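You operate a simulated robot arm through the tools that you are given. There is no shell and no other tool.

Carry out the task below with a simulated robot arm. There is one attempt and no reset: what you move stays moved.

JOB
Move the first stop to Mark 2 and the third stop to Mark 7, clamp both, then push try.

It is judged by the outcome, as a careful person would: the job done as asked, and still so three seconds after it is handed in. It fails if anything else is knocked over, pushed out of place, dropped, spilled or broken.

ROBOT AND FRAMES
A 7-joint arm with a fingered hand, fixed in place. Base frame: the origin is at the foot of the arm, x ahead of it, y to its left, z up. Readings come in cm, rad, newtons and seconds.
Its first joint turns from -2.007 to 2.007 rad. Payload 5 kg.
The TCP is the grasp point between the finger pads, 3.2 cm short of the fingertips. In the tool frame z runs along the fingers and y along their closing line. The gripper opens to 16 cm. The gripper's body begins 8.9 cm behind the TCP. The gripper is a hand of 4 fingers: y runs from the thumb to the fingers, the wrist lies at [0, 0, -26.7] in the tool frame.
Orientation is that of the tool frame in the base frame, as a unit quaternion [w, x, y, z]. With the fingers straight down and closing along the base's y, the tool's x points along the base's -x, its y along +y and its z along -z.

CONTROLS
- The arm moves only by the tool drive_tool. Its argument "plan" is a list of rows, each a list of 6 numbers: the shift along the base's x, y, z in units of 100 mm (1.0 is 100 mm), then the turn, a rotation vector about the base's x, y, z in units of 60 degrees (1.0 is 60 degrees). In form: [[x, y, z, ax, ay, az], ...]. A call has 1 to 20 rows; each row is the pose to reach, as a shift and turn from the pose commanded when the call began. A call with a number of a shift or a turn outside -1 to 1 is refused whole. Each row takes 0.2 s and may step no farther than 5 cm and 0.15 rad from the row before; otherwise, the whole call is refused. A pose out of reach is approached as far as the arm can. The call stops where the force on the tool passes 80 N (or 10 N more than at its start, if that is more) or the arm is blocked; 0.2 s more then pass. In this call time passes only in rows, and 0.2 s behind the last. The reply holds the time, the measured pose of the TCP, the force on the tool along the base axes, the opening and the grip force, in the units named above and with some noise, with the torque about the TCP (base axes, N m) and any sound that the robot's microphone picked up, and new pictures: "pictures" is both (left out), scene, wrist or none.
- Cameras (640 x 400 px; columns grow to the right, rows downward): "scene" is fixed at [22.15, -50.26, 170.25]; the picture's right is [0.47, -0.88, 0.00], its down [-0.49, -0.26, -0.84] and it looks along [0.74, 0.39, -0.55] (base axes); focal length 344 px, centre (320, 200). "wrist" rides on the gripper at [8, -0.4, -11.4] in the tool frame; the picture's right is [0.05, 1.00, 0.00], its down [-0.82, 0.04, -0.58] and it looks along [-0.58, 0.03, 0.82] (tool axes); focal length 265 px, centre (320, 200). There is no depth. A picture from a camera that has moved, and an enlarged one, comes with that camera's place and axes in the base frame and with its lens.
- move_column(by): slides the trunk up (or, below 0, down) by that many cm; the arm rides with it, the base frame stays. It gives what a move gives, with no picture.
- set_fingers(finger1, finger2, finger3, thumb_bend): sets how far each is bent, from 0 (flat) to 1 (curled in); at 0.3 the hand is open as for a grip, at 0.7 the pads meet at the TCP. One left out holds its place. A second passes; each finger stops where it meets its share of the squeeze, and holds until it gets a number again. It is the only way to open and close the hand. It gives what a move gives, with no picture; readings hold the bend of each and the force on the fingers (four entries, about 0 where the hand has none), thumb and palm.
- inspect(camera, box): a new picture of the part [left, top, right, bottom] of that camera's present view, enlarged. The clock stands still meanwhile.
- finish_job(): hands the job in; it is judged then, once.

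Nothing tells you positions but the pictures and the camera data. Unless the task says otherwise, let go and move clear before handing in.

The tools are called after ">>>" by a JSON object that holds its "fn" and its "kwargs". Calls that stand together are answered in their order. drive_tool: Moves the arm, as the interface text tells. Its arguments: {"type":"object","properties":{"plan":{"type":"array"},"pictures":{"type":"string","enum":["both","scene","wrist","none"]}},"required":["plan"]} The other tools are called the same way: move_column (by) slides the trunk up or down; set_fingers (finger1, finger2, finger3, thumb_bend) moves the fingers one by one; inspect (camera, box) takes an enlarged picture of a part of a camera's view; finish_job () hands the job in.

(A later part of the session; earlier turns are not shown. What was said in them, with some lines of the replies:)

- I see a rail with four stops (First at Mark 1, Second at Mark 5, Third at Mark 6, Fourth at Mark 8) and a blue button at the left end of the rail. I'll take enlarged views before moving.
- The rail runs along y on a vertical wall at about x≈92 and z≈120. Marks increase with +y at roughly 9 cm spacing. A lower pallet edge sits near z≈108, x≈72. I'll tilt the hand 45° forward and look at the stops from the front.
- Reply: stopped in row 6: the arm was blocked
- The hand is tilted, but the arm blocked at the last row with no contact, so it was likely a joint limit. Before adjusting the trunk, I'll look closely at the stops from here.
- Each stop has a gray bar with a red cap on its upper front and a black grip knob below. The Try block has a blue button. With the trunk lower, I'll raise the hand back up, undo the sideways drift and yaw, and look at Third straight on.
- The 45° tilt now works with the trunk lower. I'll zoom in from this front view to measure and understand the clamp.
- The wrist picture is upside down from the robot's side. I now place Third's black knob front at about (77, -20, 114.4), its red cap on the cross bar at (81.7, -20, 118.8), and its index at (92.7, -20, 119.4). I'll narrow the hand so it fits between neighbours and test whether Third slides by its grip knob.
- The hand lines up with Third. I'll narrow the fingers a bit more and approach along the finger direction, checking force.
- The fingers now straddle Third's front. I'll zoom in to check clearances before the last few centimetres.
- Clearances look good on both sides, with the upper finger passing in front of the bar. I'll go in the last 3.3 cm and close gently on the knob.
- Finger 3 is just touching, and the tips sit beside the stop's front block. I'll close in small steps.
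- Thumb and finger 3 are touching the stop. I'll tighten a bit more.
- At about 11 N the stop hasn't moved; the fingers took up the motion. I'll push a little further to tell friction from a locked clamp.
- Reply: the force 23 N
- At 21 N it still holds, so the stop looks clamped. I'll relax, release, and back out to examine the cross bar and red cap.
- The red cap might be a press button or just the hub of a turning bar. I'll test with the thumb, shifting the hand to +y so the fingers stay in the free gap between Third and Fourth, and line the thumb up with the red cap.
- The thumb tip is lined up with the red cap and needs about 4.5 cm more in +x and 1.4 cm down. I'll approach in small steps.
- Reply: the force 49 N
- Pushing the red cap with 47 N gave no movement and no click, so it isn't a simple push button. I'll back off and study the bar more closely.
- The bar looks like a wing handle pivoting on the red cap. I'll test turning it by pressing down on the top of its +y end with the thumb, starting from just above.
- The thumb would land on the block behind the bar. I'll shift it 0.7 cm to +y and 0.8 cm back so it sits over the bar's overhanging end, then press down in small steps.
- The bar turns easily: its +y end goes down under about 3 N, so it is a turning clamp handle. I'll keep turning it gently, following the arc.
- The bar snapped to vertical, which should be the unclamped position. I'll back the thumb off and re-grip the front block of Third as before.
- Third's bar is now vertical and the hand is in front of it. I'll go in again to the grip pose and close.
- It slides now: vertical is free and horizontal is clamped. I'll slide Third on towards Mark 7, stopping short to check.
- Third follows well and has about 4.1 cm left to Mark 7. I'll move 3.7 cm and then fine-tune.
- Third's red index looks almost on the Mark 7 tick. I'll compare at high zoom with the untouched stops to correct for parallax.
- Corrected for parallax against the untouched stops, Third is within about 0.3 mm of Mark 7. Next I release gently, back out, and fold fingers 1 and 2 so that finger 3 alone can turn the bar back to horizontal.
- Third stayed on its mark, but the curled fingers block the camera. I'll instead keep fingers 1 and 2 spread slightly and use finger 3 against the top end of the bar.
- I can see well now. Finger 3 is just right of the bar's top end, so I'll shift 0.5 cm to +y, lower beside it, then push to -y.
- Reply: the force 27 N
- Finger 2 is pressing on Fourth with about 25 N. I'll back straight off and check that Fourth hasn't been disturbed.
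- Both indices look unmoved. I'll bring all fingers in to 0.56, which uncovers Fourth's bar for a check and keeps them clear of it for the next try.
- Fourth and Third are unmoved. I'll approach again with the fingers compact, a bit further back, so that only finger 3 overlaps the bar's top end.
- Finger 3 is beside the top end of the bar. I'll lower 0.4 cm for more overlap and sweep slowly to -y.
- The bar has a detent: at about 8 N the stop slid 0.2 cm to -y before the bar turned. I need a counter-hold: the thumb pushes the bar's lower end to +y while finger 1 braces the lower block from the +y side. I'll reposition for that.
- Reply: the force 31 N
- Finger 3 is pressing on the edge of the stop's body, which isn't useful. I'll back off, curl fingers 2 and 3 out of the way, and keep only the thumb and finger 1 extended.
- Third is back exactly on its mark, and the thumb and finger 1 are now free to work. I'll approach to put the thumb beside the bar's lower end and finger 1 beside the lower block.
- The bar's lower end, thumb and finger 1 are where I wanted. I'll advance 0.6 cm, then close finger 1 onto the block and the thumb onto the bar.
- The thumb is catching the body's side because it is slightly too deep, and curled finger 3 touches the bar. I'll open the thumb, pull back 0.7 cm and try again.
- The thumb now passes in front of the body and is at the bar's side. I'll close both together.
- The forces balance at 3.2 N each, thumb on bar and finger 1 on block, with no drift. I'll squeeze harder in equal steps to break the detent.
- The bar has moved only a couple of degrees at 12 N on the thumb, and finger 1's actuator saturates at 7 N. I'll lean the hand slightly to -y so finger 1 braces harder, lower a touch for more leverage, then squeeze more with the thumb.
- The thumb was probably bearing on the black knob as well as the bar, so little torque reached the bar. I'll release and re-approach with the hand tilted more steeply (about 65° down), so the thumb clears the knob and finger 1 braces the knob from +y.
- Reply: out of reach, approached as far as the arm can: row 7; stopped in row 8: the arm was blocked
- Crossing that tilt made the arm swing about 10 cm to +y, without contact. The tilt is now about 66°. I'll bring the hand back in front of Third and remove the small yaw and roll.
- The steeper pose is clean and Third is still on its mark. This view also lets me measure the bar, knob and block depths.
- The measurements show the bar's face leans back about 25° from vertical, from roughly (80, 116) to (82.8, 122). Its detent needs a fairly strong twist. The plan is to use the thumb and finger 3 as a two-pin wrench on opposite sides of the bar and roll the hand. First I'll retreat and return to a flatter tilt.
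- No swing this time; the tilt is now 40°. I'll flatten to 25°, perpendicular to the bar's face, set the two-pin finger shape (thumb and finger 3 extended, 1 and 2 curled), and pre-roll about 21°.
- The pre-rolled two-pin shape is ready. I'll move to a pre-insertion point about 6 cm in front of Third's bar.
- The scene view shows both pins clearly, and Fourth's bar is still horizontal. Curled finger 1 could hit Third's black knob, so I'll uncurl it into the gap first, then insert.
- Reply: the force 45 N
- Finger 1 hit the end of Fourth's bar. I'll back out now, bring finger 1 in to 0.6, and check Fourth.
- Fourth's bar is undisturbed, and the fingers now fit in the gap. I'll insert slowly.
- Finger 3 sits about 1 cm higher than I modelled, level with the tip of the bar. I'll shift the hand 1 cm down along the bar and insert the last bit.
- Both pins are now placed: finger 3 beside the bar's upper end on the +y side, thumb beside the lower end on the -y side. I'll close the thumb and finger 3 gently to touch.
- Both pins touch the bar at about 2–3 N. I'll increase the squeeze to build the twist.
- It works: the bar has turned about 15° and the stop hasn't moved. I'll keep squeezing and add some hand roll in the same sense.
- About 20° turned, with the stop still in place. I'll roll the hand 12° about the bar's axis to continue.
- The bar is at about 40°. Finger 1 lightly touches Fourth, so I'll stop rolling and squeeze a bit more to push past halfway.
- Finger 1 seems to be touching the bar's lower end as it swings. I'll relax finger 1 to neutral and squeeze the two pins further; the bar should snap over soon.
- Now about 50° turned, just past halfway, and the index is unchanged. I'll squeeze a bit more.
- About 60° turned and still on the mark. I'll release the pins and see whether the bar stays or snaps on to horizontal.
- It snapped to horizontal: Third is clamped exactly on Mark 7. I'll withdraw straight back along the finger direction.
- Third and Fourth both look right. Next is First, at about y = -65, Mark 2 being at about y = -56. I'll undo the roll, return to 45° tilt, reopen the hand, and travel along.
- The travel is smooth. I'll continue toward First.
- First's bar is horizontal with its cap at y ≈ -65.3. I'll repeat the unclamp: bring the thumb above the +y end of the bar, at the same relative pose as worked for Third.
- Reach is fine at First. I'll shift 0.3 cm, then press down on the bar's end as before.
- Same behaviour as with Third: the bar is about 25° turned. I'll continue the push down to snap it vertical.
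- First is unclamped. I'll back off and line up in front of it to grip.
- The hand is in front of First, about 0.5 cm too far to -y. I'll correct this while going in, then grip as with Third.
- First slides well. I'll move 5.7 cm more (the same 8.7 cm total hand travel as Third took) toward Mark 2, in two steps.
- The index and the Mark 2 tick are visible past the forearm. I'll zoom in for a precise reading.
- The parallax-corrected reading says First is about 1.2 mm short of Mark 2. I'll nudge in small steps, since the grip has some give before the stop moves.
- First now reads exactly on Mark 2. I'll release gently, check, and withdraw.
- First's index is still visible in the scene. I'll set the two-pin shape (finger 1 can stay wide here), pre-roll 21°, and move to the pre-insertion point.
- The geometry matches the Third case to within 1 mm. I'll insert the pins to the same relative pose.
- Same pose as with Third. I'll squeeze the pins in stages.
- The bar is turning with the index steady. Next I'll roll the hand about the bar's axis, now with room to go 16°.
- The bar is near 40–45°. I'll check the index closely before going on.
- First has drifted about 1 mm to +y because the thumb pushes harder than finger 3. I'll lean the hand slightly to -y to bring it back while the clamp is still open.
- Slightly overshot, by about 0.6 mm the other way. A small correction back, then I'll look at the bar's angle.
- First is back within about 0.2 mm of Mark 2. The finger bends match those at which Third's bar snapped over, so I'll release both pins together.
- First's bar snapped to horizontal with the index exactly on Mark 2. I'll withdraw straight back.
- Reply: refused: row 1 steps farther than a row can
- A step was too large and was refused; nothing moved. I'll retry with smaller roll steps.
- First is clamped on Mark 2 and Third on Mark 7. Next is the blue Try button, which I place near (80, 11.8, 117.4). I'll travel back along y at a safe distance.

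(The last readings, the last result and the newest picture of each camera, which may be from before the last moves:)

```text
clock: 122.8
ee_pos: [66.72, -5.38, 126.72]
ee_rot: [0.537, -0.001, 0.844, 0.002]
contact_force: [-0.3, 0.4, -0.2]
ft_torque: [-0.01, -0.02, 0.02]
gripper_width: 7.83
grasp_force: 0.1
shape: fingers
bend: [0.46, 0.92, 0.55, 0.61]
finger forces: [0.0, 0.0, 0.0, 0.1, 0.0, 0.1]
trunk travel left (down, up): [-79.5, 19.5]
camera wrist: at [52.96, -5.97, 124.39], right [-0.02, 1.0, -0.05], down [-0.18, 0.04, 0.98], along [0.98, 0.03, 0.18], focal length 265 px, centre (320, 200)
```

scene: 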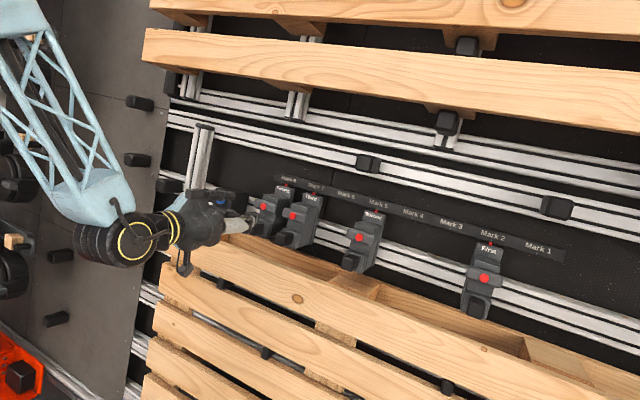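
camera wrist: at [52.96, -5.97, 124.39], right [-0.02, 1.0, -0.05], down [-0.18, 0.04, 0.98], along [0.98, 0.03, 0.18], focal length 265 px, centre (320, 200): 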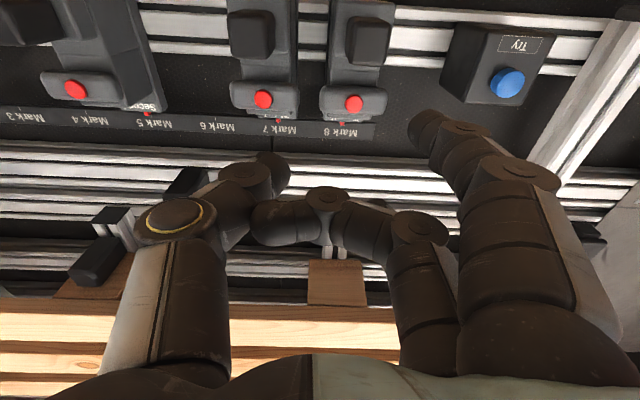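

All stops look in place. I'll continue to the Try button and shape the hand into a single closed fingertip (thumb and finger 2 pinched, the others curled).

>>> {"fn": "drive_tool", "kwargs": {"plan": [[0, 0.25, 0, 0, 0, 0], [0, 0.5, 0, 0, 0, 0], [0, 0.75, 0, 0, 0, 0], [0, 1.0, 0, 0, 0, 0]], "pictures": "none"}}

>>> {"fn": "drive_tool", "kwargs": {"plan": [[0, 0.25, 0, 0, 0, 0], [0, 0.5, 0, 0, 0, 0], [0, 0.77, 0, 0, 0, 0]], "pictures": "none"}}

>>> {"fn": "set_fingers", "kwargs": {"finger1": 0.92, "finger2": 0.5, "finger3": 0.92, "thumb_bend": 0.5}}

>>> {"fn": "set_fingers", "kwargs": {"finger2": 0.7, "thumb_bend": 0.7}}

>>> {"fn": "drive_tool", "kwargs": {"plan": [[0.1, 0, 0, 0, 0, 0]]}}

```text
clock: 123.8
ee_pos: [66.76, 4.62, 126.7]
ee_rot: [0.537, -0.002, 0.843, 0.002]
contact_force: [-0.3, -0.3, -0.2]
ft_torque: [0.0, -0.04, 0.01]
gripper_width: 7.81
grasp_force: 0.1
shape: fingers
bend: [0.46, 0.92, 0.55, 0.61]
finger forces: [0.0, 0.1, 0.1, 0.0, 0.0, 0.0]
trunk travel left (down, up): [-79.5, 19.5]
```

```text
clock: 124.6
ee_pos: [66.56, 12.55, 126.81]
ee_rot: [0.537, -0.001, 0.843, 0.0]
contact_force: [-1.2, -0.2, 0.9]
ft_torque: [-0.01, 0.02, -0.03]
gripper_width: 7.83
grasp_force: 0.0
shape: fingers
bend: [0.46, 0.92, 0.55, 0.61]
finger forces: [0.0, 0.0, 0.0, 0.1, 0.0, 0.0]
trunk travel left (down, up): [-79.5, 19.5]
```

```text
clock: 125.6
ee_pos: [66.7, 12.28, 126.7]
ee_rot: [0.537, 0.0, 0.844, 0.001]
contact_force: [-0.9, -0.4, -0.1]
ft_torque: [0.04, 0.02, -0.03]
gripper_width: 4.88
grasp_force: 0.1
shape: fingers
bend: [0.92, 0.5, 0.92, 0.5]
finger forces: [0.0, 0.1, 0.0, 0.0, 0.0, 0.0]
trunk travel left (down, up): [-79.5, 19.5]
```

```text
clock: 126.6
ee_pos: [66.64, 12.41, 126.81]
ee_rot: [0.537, -0.001, 0.843, 0.002]
contact_force: [-0.3, -0.7, -0.8]
ft_torque: [-0.04, 0.04, -0.04]
gripper_width: 3.55
grasp_force: 0.0
shape: fingers
bend: [0.92, 0.7, 0.92, 0.7]
finger forces: [0.0, 0.0, 0.1, 0.0, 0.0, 0.0]
trunk travel left (down, up): [-79.5, 19.5]
```

```text
clock: 127.0
ee_pos: [67.67, 12.3, 126.76]
ee_rot: [0.537, -0.001, 0.844, 0.002]
contact_force: [-1.2, -0.5, 0.7]
ft_torque: [0.0, -0.03, 0.02]
gripper_width: 3.56
grasp_force: 0.1
shape: fingers
bend: [0.92, 0.7, 0.92, 0.7]
finger forces: [0.1, 0.1, 0.0, 0.1, 0.0, 0.0]
trunk travel left (down, up): [-79.5, 19.5]
camera wrist: at [53.91, 11.73, 124.38], right [-0.02, 1.0, -0.05], down [-0.18, 0.04, 0.98], along [0.98, 0.03, 0.18], focal length 265 px, centre (320, 200)
```

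scene: 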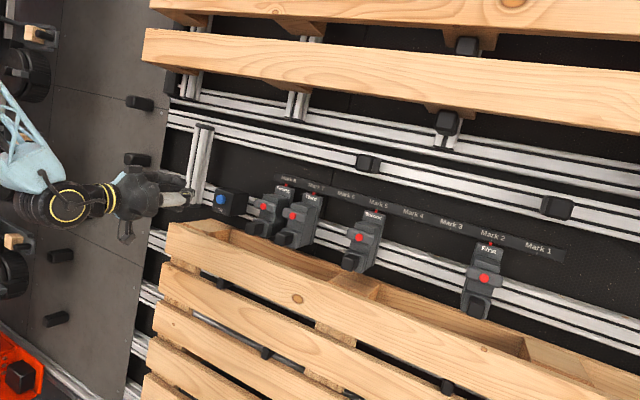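
wrist: 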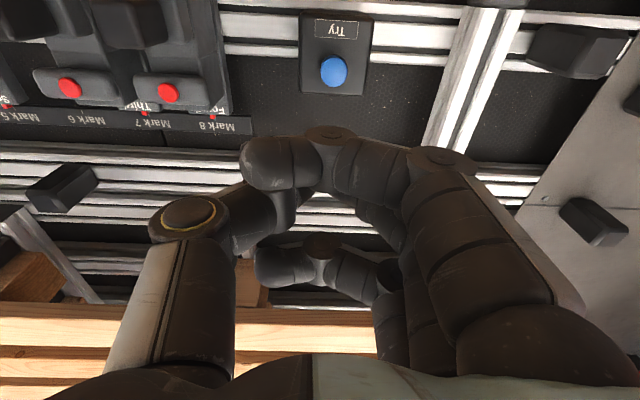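

The button reads (81.5, 13.2, 116.6) from this frontal view. I'll move the pinched fingertip to about 5 cm in front of it and check alignment.

>>> {"fn": "drive_tool", "kwargs": {"plan": [[0.15, 0.03, -0.2, 0, 0, 0], [0.3, 0.06, -0.4, 0, 0, 0], [0.45, 0.09, -0.65, 0, 0, 0], [0.55, 0.09, -0.8, 0, 0, 0]]}}

>>> {"fn": "inspect", "kwargs": {"camera": "scene", "box": [160, 160, 260, 235]}}

>>> {"fn": "inspect", "kwargs": {"camera": "wrist", "box": [200, 20, 440, 220]}}

```text
clock: 128.0
ee_pos: [73.27, 13.25, 118.63]
ee_rot: [0.538, 0.0, 0.843, 0.001]
contact_force: [-1.3, -0.7, -0.2]
ft_torque: [-0.04, 0.02, 0.03]
gripper_width: 3.56
grasp_force: 0.1
shape: fingers
bend: [0.92, 0.7, 0.92, 0.7]
finger forces: [0.1, 0.0, 0.0, 0.0, 0.0, 0.1]
trunk travel left (down, up): [-79.5, 19.5]
camera wrist: at [59.53, 12.65, 116.41], right [-0.02, 1.0, -0.04], down [-0.18, 0.04, 0.98], along [0.98, 0.03, 0.18], focal length 265 px, centre (320, 200)
```

scene: 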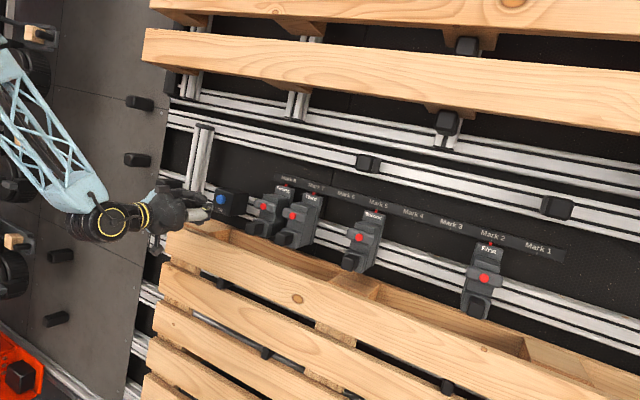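
wrist: 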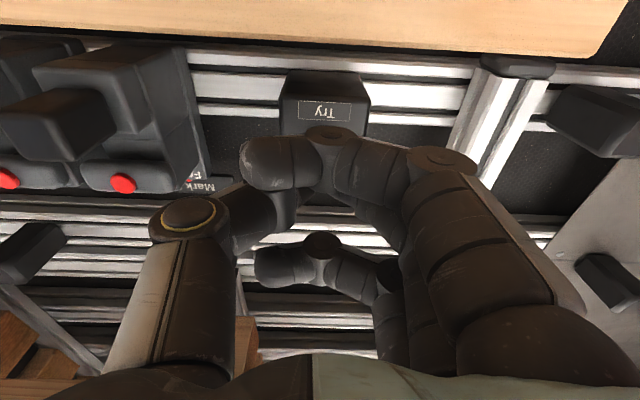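

```text
5.33 times, centred on (210, 198) of scene
camera zoom: at [22.15, -50.26, 170.25], right [0.47, -0.88, 0.0], down [-0.49, -0.26, -0.84], along [0.74, 0.39, -0.55], focal length 1836 px, centre (907, 213)
```

zoom: 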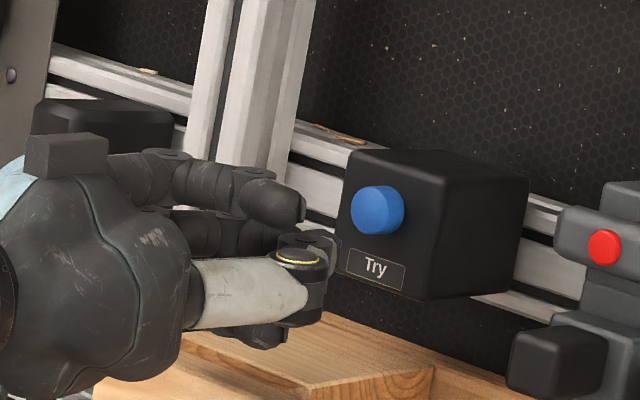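

```text
2.00 times, centred on (320, 120) of wrist
camera zoom: at [59.53, 12.65, 116.41], right [-0.02, 1.0, -0.04], down [-0.18, 0.04, 0.98], along [0.98, 0.03, 0.18], focal length 531 px, centre (320, 360)
```

zoom: 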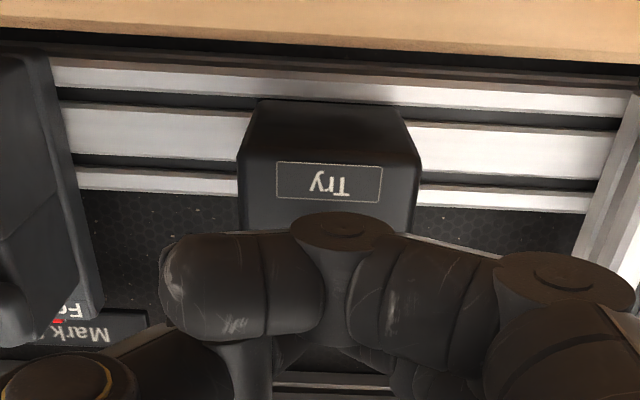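

The tip and the button line up as predicted. I'll advance to just short of contact.

>>> {"fn": "drive_tool", "kwargs": {"plan": [[0.15, 0, -0.02, 0, 0, 0], [0.28, 0, -0.04, 0, 0, 0], [0.38, 0, -0.06, 0, 0, 0]], "pictures": "none"}}

>>> {"fn": "inspect", "kwargs": {"camera": "scene", "box": [180, 170, 260, 230]}}

```text
clock: 128.8
ee_pos: [77.0, 13.25, 118.13]
ee_rot: [0.536, -0.001, 0.844, 0.001]
contact_force: [0.1, -0.3, -0.3]
ft_torque: [0.0, 0.0, -0.01]
gripper_width: 3.57
grasp_force: 0.1
shape: fingers
bend: [0.92, 0.7, 0.92, 0.7]
finger forces: [0.0, 0.0, 0.0, 0.0, 0.0, 0.0]
trunk travel left (down, up): [-79.5, 19.5]
```

```text
6.67 times, centred on (220, 200) of scene
camera zoom: at [22.15, -50.26, 170.25], right [0.47, -0.88, 0.0], down [-0.49, -0.26, -0.84], along [0.74, 0.39, -0.55], focal length 2295 px, centre (987, 200)
```

zoom: 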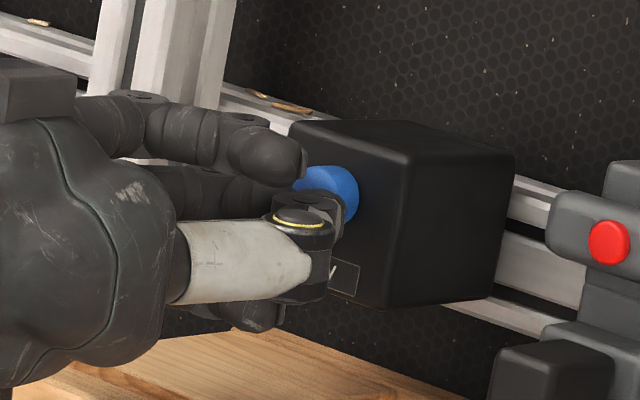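

The tip is right at the button. I'll press in small steps and watch the force and sound.

>>> {"fn": "drive_tool", "kwargs": {"plan": [[0.05, 0.01, 0.01, 0, 0, 0], [0.1, 0.01, 0.01, 0, 0, 0], [0.14, 0.01, 0.01, 0, 0, 0]], "pictures": "none"}}

>>> {"fn": "inspect", "kwargs": {"camera": "scene", "box": [180, 170, 260, 230]}}

```text
clock: 129.6
ee_pos: [78.18, 13.39, 118.24]
ee_rot: [0.537, -0.002, 0.843, 0.002]
contact_force: [-9.4, 1.9, 1.9]
ft_torque: [0.04, 0.08, 0.12]
gripper_width: 3.56
grasp_force: 4.3
shape: fingers
bend: [0.92, 0.71, 0.92, 0.7]
finger forces: [0.0, 9.0, 0.0, 0.0, 0.1, 0.0]
trunk travel left (down, up): [-79.5, 19.5]
```

```text
6.67 times, centred on (220, 200) of scene
camera zoom: at [22.15, -50.26, 170.25], right [0.47, -0.88, 0.0], down [-0.49, -0.26, -0.84], along [0.74, 0.39, -0.55], focal length 2295 px, centre (987, 200)
```

zoom: 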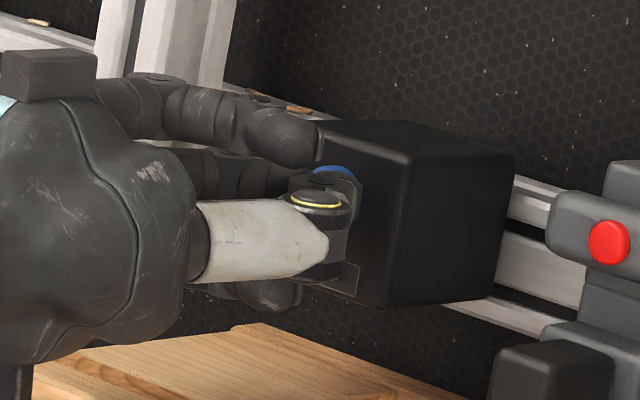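

Finger 2 is on the button at 9 N. I'll press a little further.

>>> {"fn": "drive_tool", "kwargs": {"plan": [[0.03, 0, 0, 0, 0, 0], [0.06, 0, 0, 0, 0, 0]], "pictures": "scene"}}

>>> {"fn": "inspect", "kwargs": {"camera": "scene", "box": [180, 170, 260, 230]}}

```text
clock: 130.2
ee_pos: [78.71, 13.53, 118.4]
ee_rot: [0.538, 0.0, 0.843, 0.001]
contact_force: [-24.7, 4.1, 4.8]
ft_torque: [0.12, 0.3, 0.12]
gripper_width: 3.54
grasp_force: 13.8
shape: fingers
bend: [0.92, 0.73, 0.92, 0.7]
finger forces: [0.0, 21.4, 0.0, 0.0, 5.9, 0.0]
trunk travel left (down, up): [-79.5, 19.5]
```

scene: 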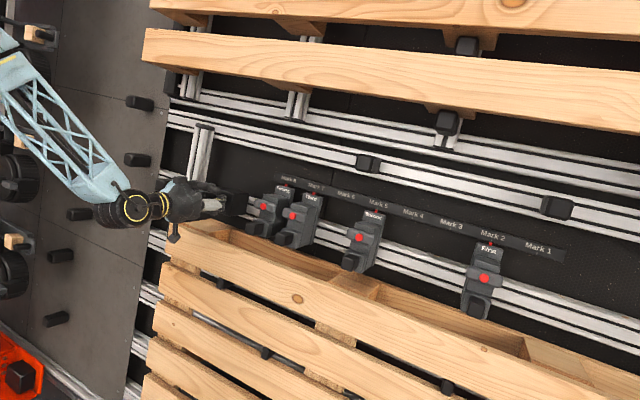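

```text
6.67 times, centred on (220, 200) of scene
camera zoom: at [22.15, -50.26, 170.25], right [0.47, -0.88, 0.0], down [-0.49, -0.26, -0.84], along [0.74, 0.39, -0.55], focal length 2295 px, centre (987, 200)
```

zoom: 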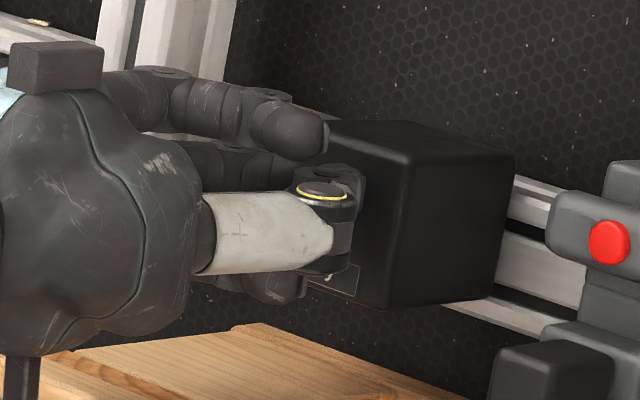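

At 25 N there's no sound yet. I'll press a bit deeper to be sure it bottoms out.

>>> {"fn": "drive_tool", "kwargs": {"plan": [[0.03, -0.01, 0, 0, 0, 0], [0.06, -0.02, 0, 0, 0, 0]], "pictures": "none"}}

>>> {"fn": "inspect", "kwargs": {"camera": "scene", "box": [180, 170, 260, 230]}}

>>> {"fn": "drive_tool", "kwargs": {"plan": [[-0.1, 0, 0, 0, 0, 0], [-0.25, 0, 0.02, 0, 0, 0], [-0.4, 0, 0.05, 0, 0, 0]]}}

>>> {"fn": "inspect", "kwargs": {"camera": "scene", "box": [180, 170, 260, 230]}}

```text
clock: 130.8
ee_pos: [79.25, 13.26, 118.5]
ee_rot: [0.539, -0.001, 0.842, 0.001]
contact_force: [-35.5, 7.0, 12.9]
ft_torque: [0.2, 0.24, 0.15]
gripper_width: 3.49
grasp_force: 20.5
shape: fingers
bend: [0.92, 0.76, 0.92, 0.71]
finger forces: [0.0, 28.8, 0.0, 0.0, 12.9, 0.0]
trunk travel left (down, up): [-79.5, 19.5]
```

```text
6.67 times, centred on (220, 200) of scene
camera zoom: at [22.15, -50.26, 170.25], right [0.47, -0.88, 0.0], down [-0.49, -0.26, -0.84], along [0.74, 0.39, -0.55], focal length 2295 px, centre (987, 200)
```

zoom: 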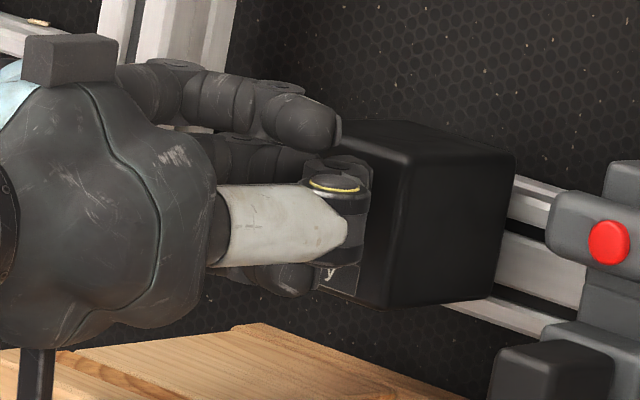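

```text
clock: 131.6
ee_pos: [75.53, 12.92, 118.7]
ee_rot: [0.538, 0.0, 0.843, 0.001]
contact_force: [0.0, -1.5, -0.1]
ft_torque: [0.0, 0.02, 0.03]
gripper_width: 3.55
grasp_force: 0.1
shape: fingers
bend: [0.92, 0.7, 0.92, 0.7]
finger forces: [0.0, 0.0, 0.0, 0.1, 0.0, 0.0]
trunk travel left (down, up): [-79.5, 19.5]
camera wrist: at [61.86, 12.4, 116.41], right [-0.02, 1.0, -0.05], down [-0.18, 0.04, 0.98], along [0.98, 0.03, 0.18], focal length 265 px, centre (320, 200)
```

scene: 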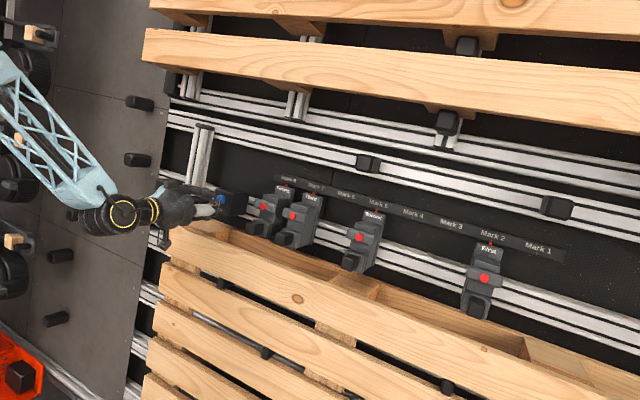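
wrist: 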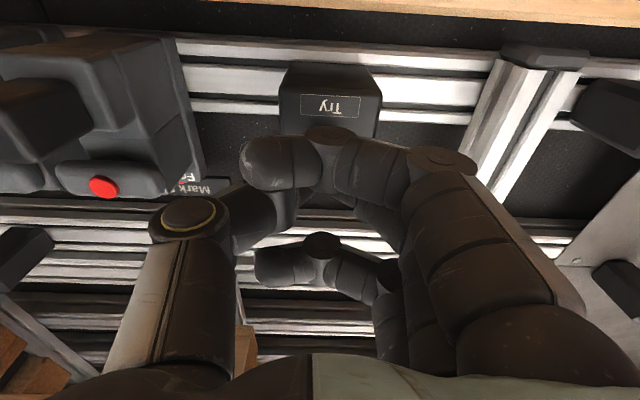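

```text
6.67 times, centred on (220, 200) of scene
camera zoom: at [22.15, -50.26, 170.25], right [0.47, -0.88, 0.0], down [-0.49, -0.26, -0.84], along [0.74, 0.39, -0.55], focal length 2295 px, centre (987, 200)
```

zoom: 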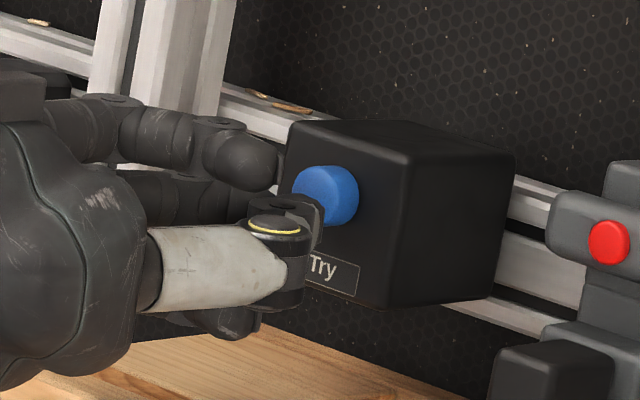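

The button sprang back, but I can't tell whether it fully depressed. I'll press again slightly lower so the top of the button stays visible, and push firmly.

>>> {"fn": "drive_tool", "kwargs": {"plan": [[0.1, 0.02, -0.07, 0, 0, 0], [0.2, 0.02, -0.1, 0, 0, 0], [0.27, 0.02, -0.1, 0, 0, 0]], "pictures": "none"}}

>>> {"fn": "inspect", "kwargs": {"camera": "scene", "box": [195, 180, 245, 220]}}

>>> {"fn": "drive_tool", "kwargs": {"plan": [[0.05, 0, -0.01, 0, 0, 0], [0.1, 0, -0.02, 0, 0, 0], [0.14, 0, -0.03, 0, 0, 0]], "pictures": "none"}}

>>> {"fn": "inspect", "kwargs": {"camera": "scene", "box": [195, 180, 245, 220]}}

```text
clock: 132.4
ee_pos: [78.04, 13.4, 117.69]
ee_rot: [0.538, -0.001, 0.843, 0.001]
contact_force: [-12.2, 2.4, 2.6]
ft_torque: [0.02, 0.1, 0.14]
gripper_width: 3.54
grasp_force: 6.4
shape: fingers
bend: [0.92, 0.71, 0.92, 0.7]
finger forces: [0.1, 12.1, 0.0, 0.0, 0.0, 0.1]
trunk travel left (down, up): [-79.5, 19.5]
```

```text
10.00 times, centred on (220, 200) of scene
camera zoom: at [22.15, -50.26, 170.25], right [0.47, -0.88, 0.0], down [-0.49, -0.26, -0.84], along [0.74, 0.39, -0.55], focal length 3442 px, centre (1320, 200)
```

zoom: 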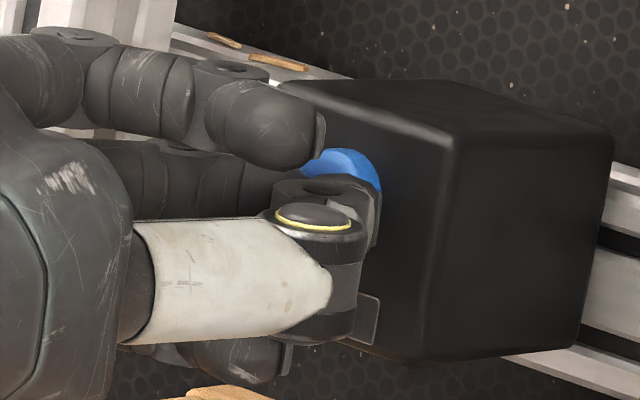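

```text
clock: 133.2
ee_pos: [78.99, 13.25, 117.81]
ee_rot: [0.538, 0.0, 0.843, 0.0]
contact_force: [-57.9, -0.3, 17.0]
ft_torque: [-0.08, 0.31, -0.25]
gripper_width: 3.37
grasp_force: 36.1
shape: fingers
bend: [0.92, 0.76, 0.92, 0.73]
finger forces: [0.0, 29.8, 0.0, 0.0, 43.3, 0.0]
trunk travel left (down, up): [-79.5, 19.5]
```

```text
10.00 times, centred on (220, 200) of scene
camera zoom: at [22.15, -50.26, 170.25], right [0.47, -0.88, 0.0], down [-0.49, -0.26, -0.84], along [0.74, 0.39, -0.55], focal length 3442 px, centre (1320, 200)
```

zoom: 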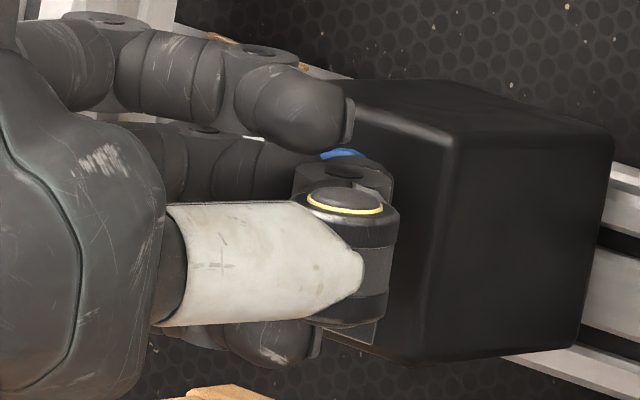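

That was a firm press at 58 N with the button driven in. I'll release, retreat clear, and check everything.

>>> {"fn": "drive_tool", "kwargs": {"plan": [[-0.1, 0, 0.01, 0, 0, 0], [-0.3, 0, 0.05, 0, 0, 0], [-0.55, 0, 0.2, 0, 0, 0], [-0.8, 0, 0.5, 0, 0, 0], [-1.0, 0, 0.8, 0, 0, 0]]}}

>>> {"fn": "inspect", "kwargs": {"camera": "scene", "box": [195, 170, 335, 255]}}

>>> {"fn": "inspect", "kwargs": {"camera": "scene", "box": [430, 220, 550, 320]}}

>>> {"fn": "inspect", "kwargs": {"camera": "scene", "box": [320, 190, 420, 290]}}

```text
clock: 134.4
ee_pos: [69.55, 13.18, 125.48]
ee_rot: [0.538, 0.0, 0.843, 0.001]
contact_force: [-0.4, 0.1, 0.9]
ft_torque: [-0.05, 0.0, 0.03]
gripper_width: 3.55
grasp_force: 0.0
shape: fingers
bend: [0.92, 0.7, 0.92, 0.7]
finger forces: [0.0, 0.1, 0.0, 0.0, 0.1, 0.0]
trunk travel left (down, up): [-79.5, 19.5]
camera wrist: at [55.86, 12.7, 123.12], right [-0.02, 1.0, -0.05], down [-0.18, 0.04, 0.98], along [0.98, 0.03, 0.18], focal length 265 px, centre (320, 200)
```

scene: 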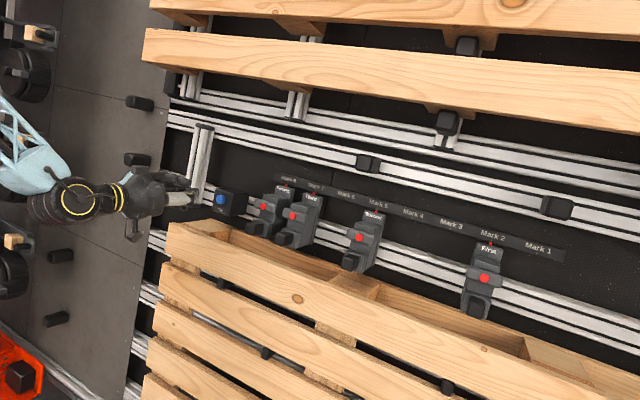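
wrist: 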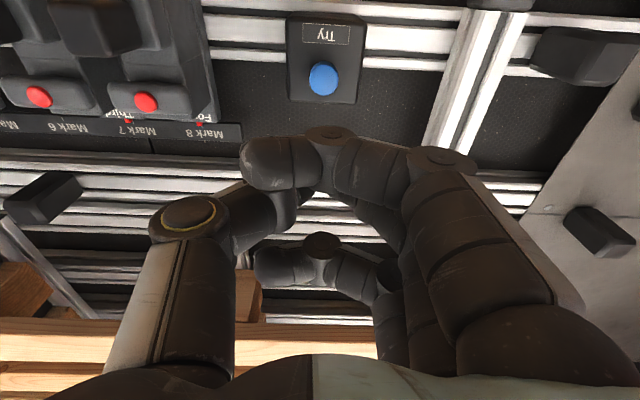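

```text
4.57 times, centred on (265, 212) of scene
camera zoom: at [22.15, -50.26, 170.25], right [0.47, -0.88, 0.0], down [-0.49, -0.26, -0.84], along [0.74, 0.39, -0.55], focal length 1573 px, centre (571, 143)
```

zoom: 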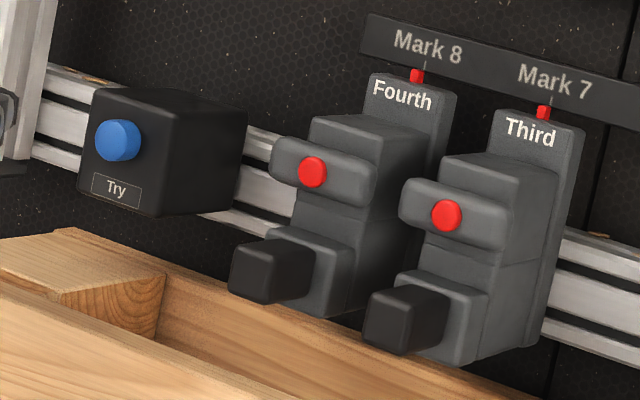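

```text
4.00 times, centred on (490, 270) of scene
camera zoom: at [22.15, -50.26, 170.25], right [0.47, -0.88, 0.0], down [-0.49, -0.26, -0.84], along [0.74, 0.39, -0.55], focal length 1377 px, centre (-360, -80)
```

zoom: 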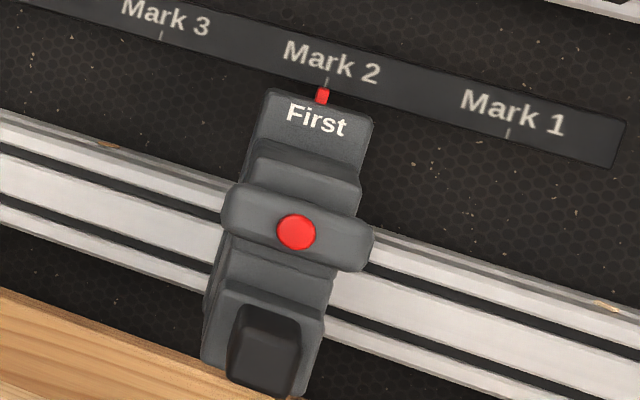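

```text
4.00 times, centred on (370, 240) of scene
camera zoom: at [22.15, -50.26, 170.25], right [0.47, -0.88, 0.0], down [-0.49, -0.26, -0.84], along [0.74, 0.39, -0.55], focal length 1377 px, centre (120, 40)
```

zoom: 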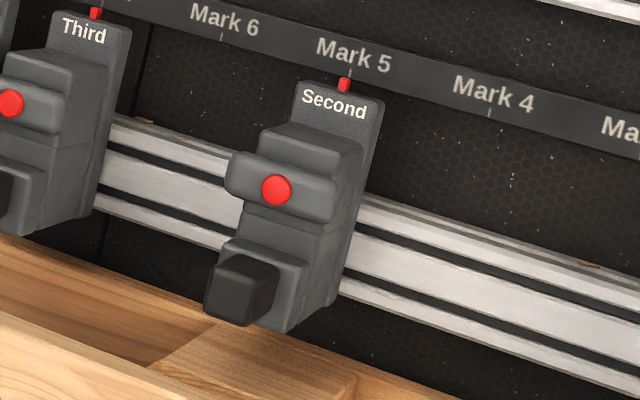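

First is clamped on Mark 2, Third is clamped on Mark 7, Second and Fourth are unmoved, and the Try button has been pressed and released. The hand is clear, so I'm handing in the job.

>>> {"fn": "finish_job", "kwargs": {}}

```text
The job is handed in.
```

I finished the job and handed it in. The first stop is at Mark 2 and the third stop is at Mark 7. Both clamp bars are turned back to horizontal, the clamped position. I pushed try after that.

- **Alignment:** both pointers line up with their marks to within about half a millimetre, allowing for the camera angle.
- **Try button:** I pressed it twice, because I couldn't tell whether the first press (36 N) went all the way in. The second press was firmer (58 N), and the button sprang back each time. No click or light confirmed either press, so I can't be certain it registered.
- **Contact with the fourth stop:** my fingers bumped it a few times, the hardest at about 45 N on the end of its clamp bar. It did not move and is still at Mark 8 with its bar horizontal.
- **Everything else:** the second stop is still at Mark 5, and I saw nothing else moved or knocked over.
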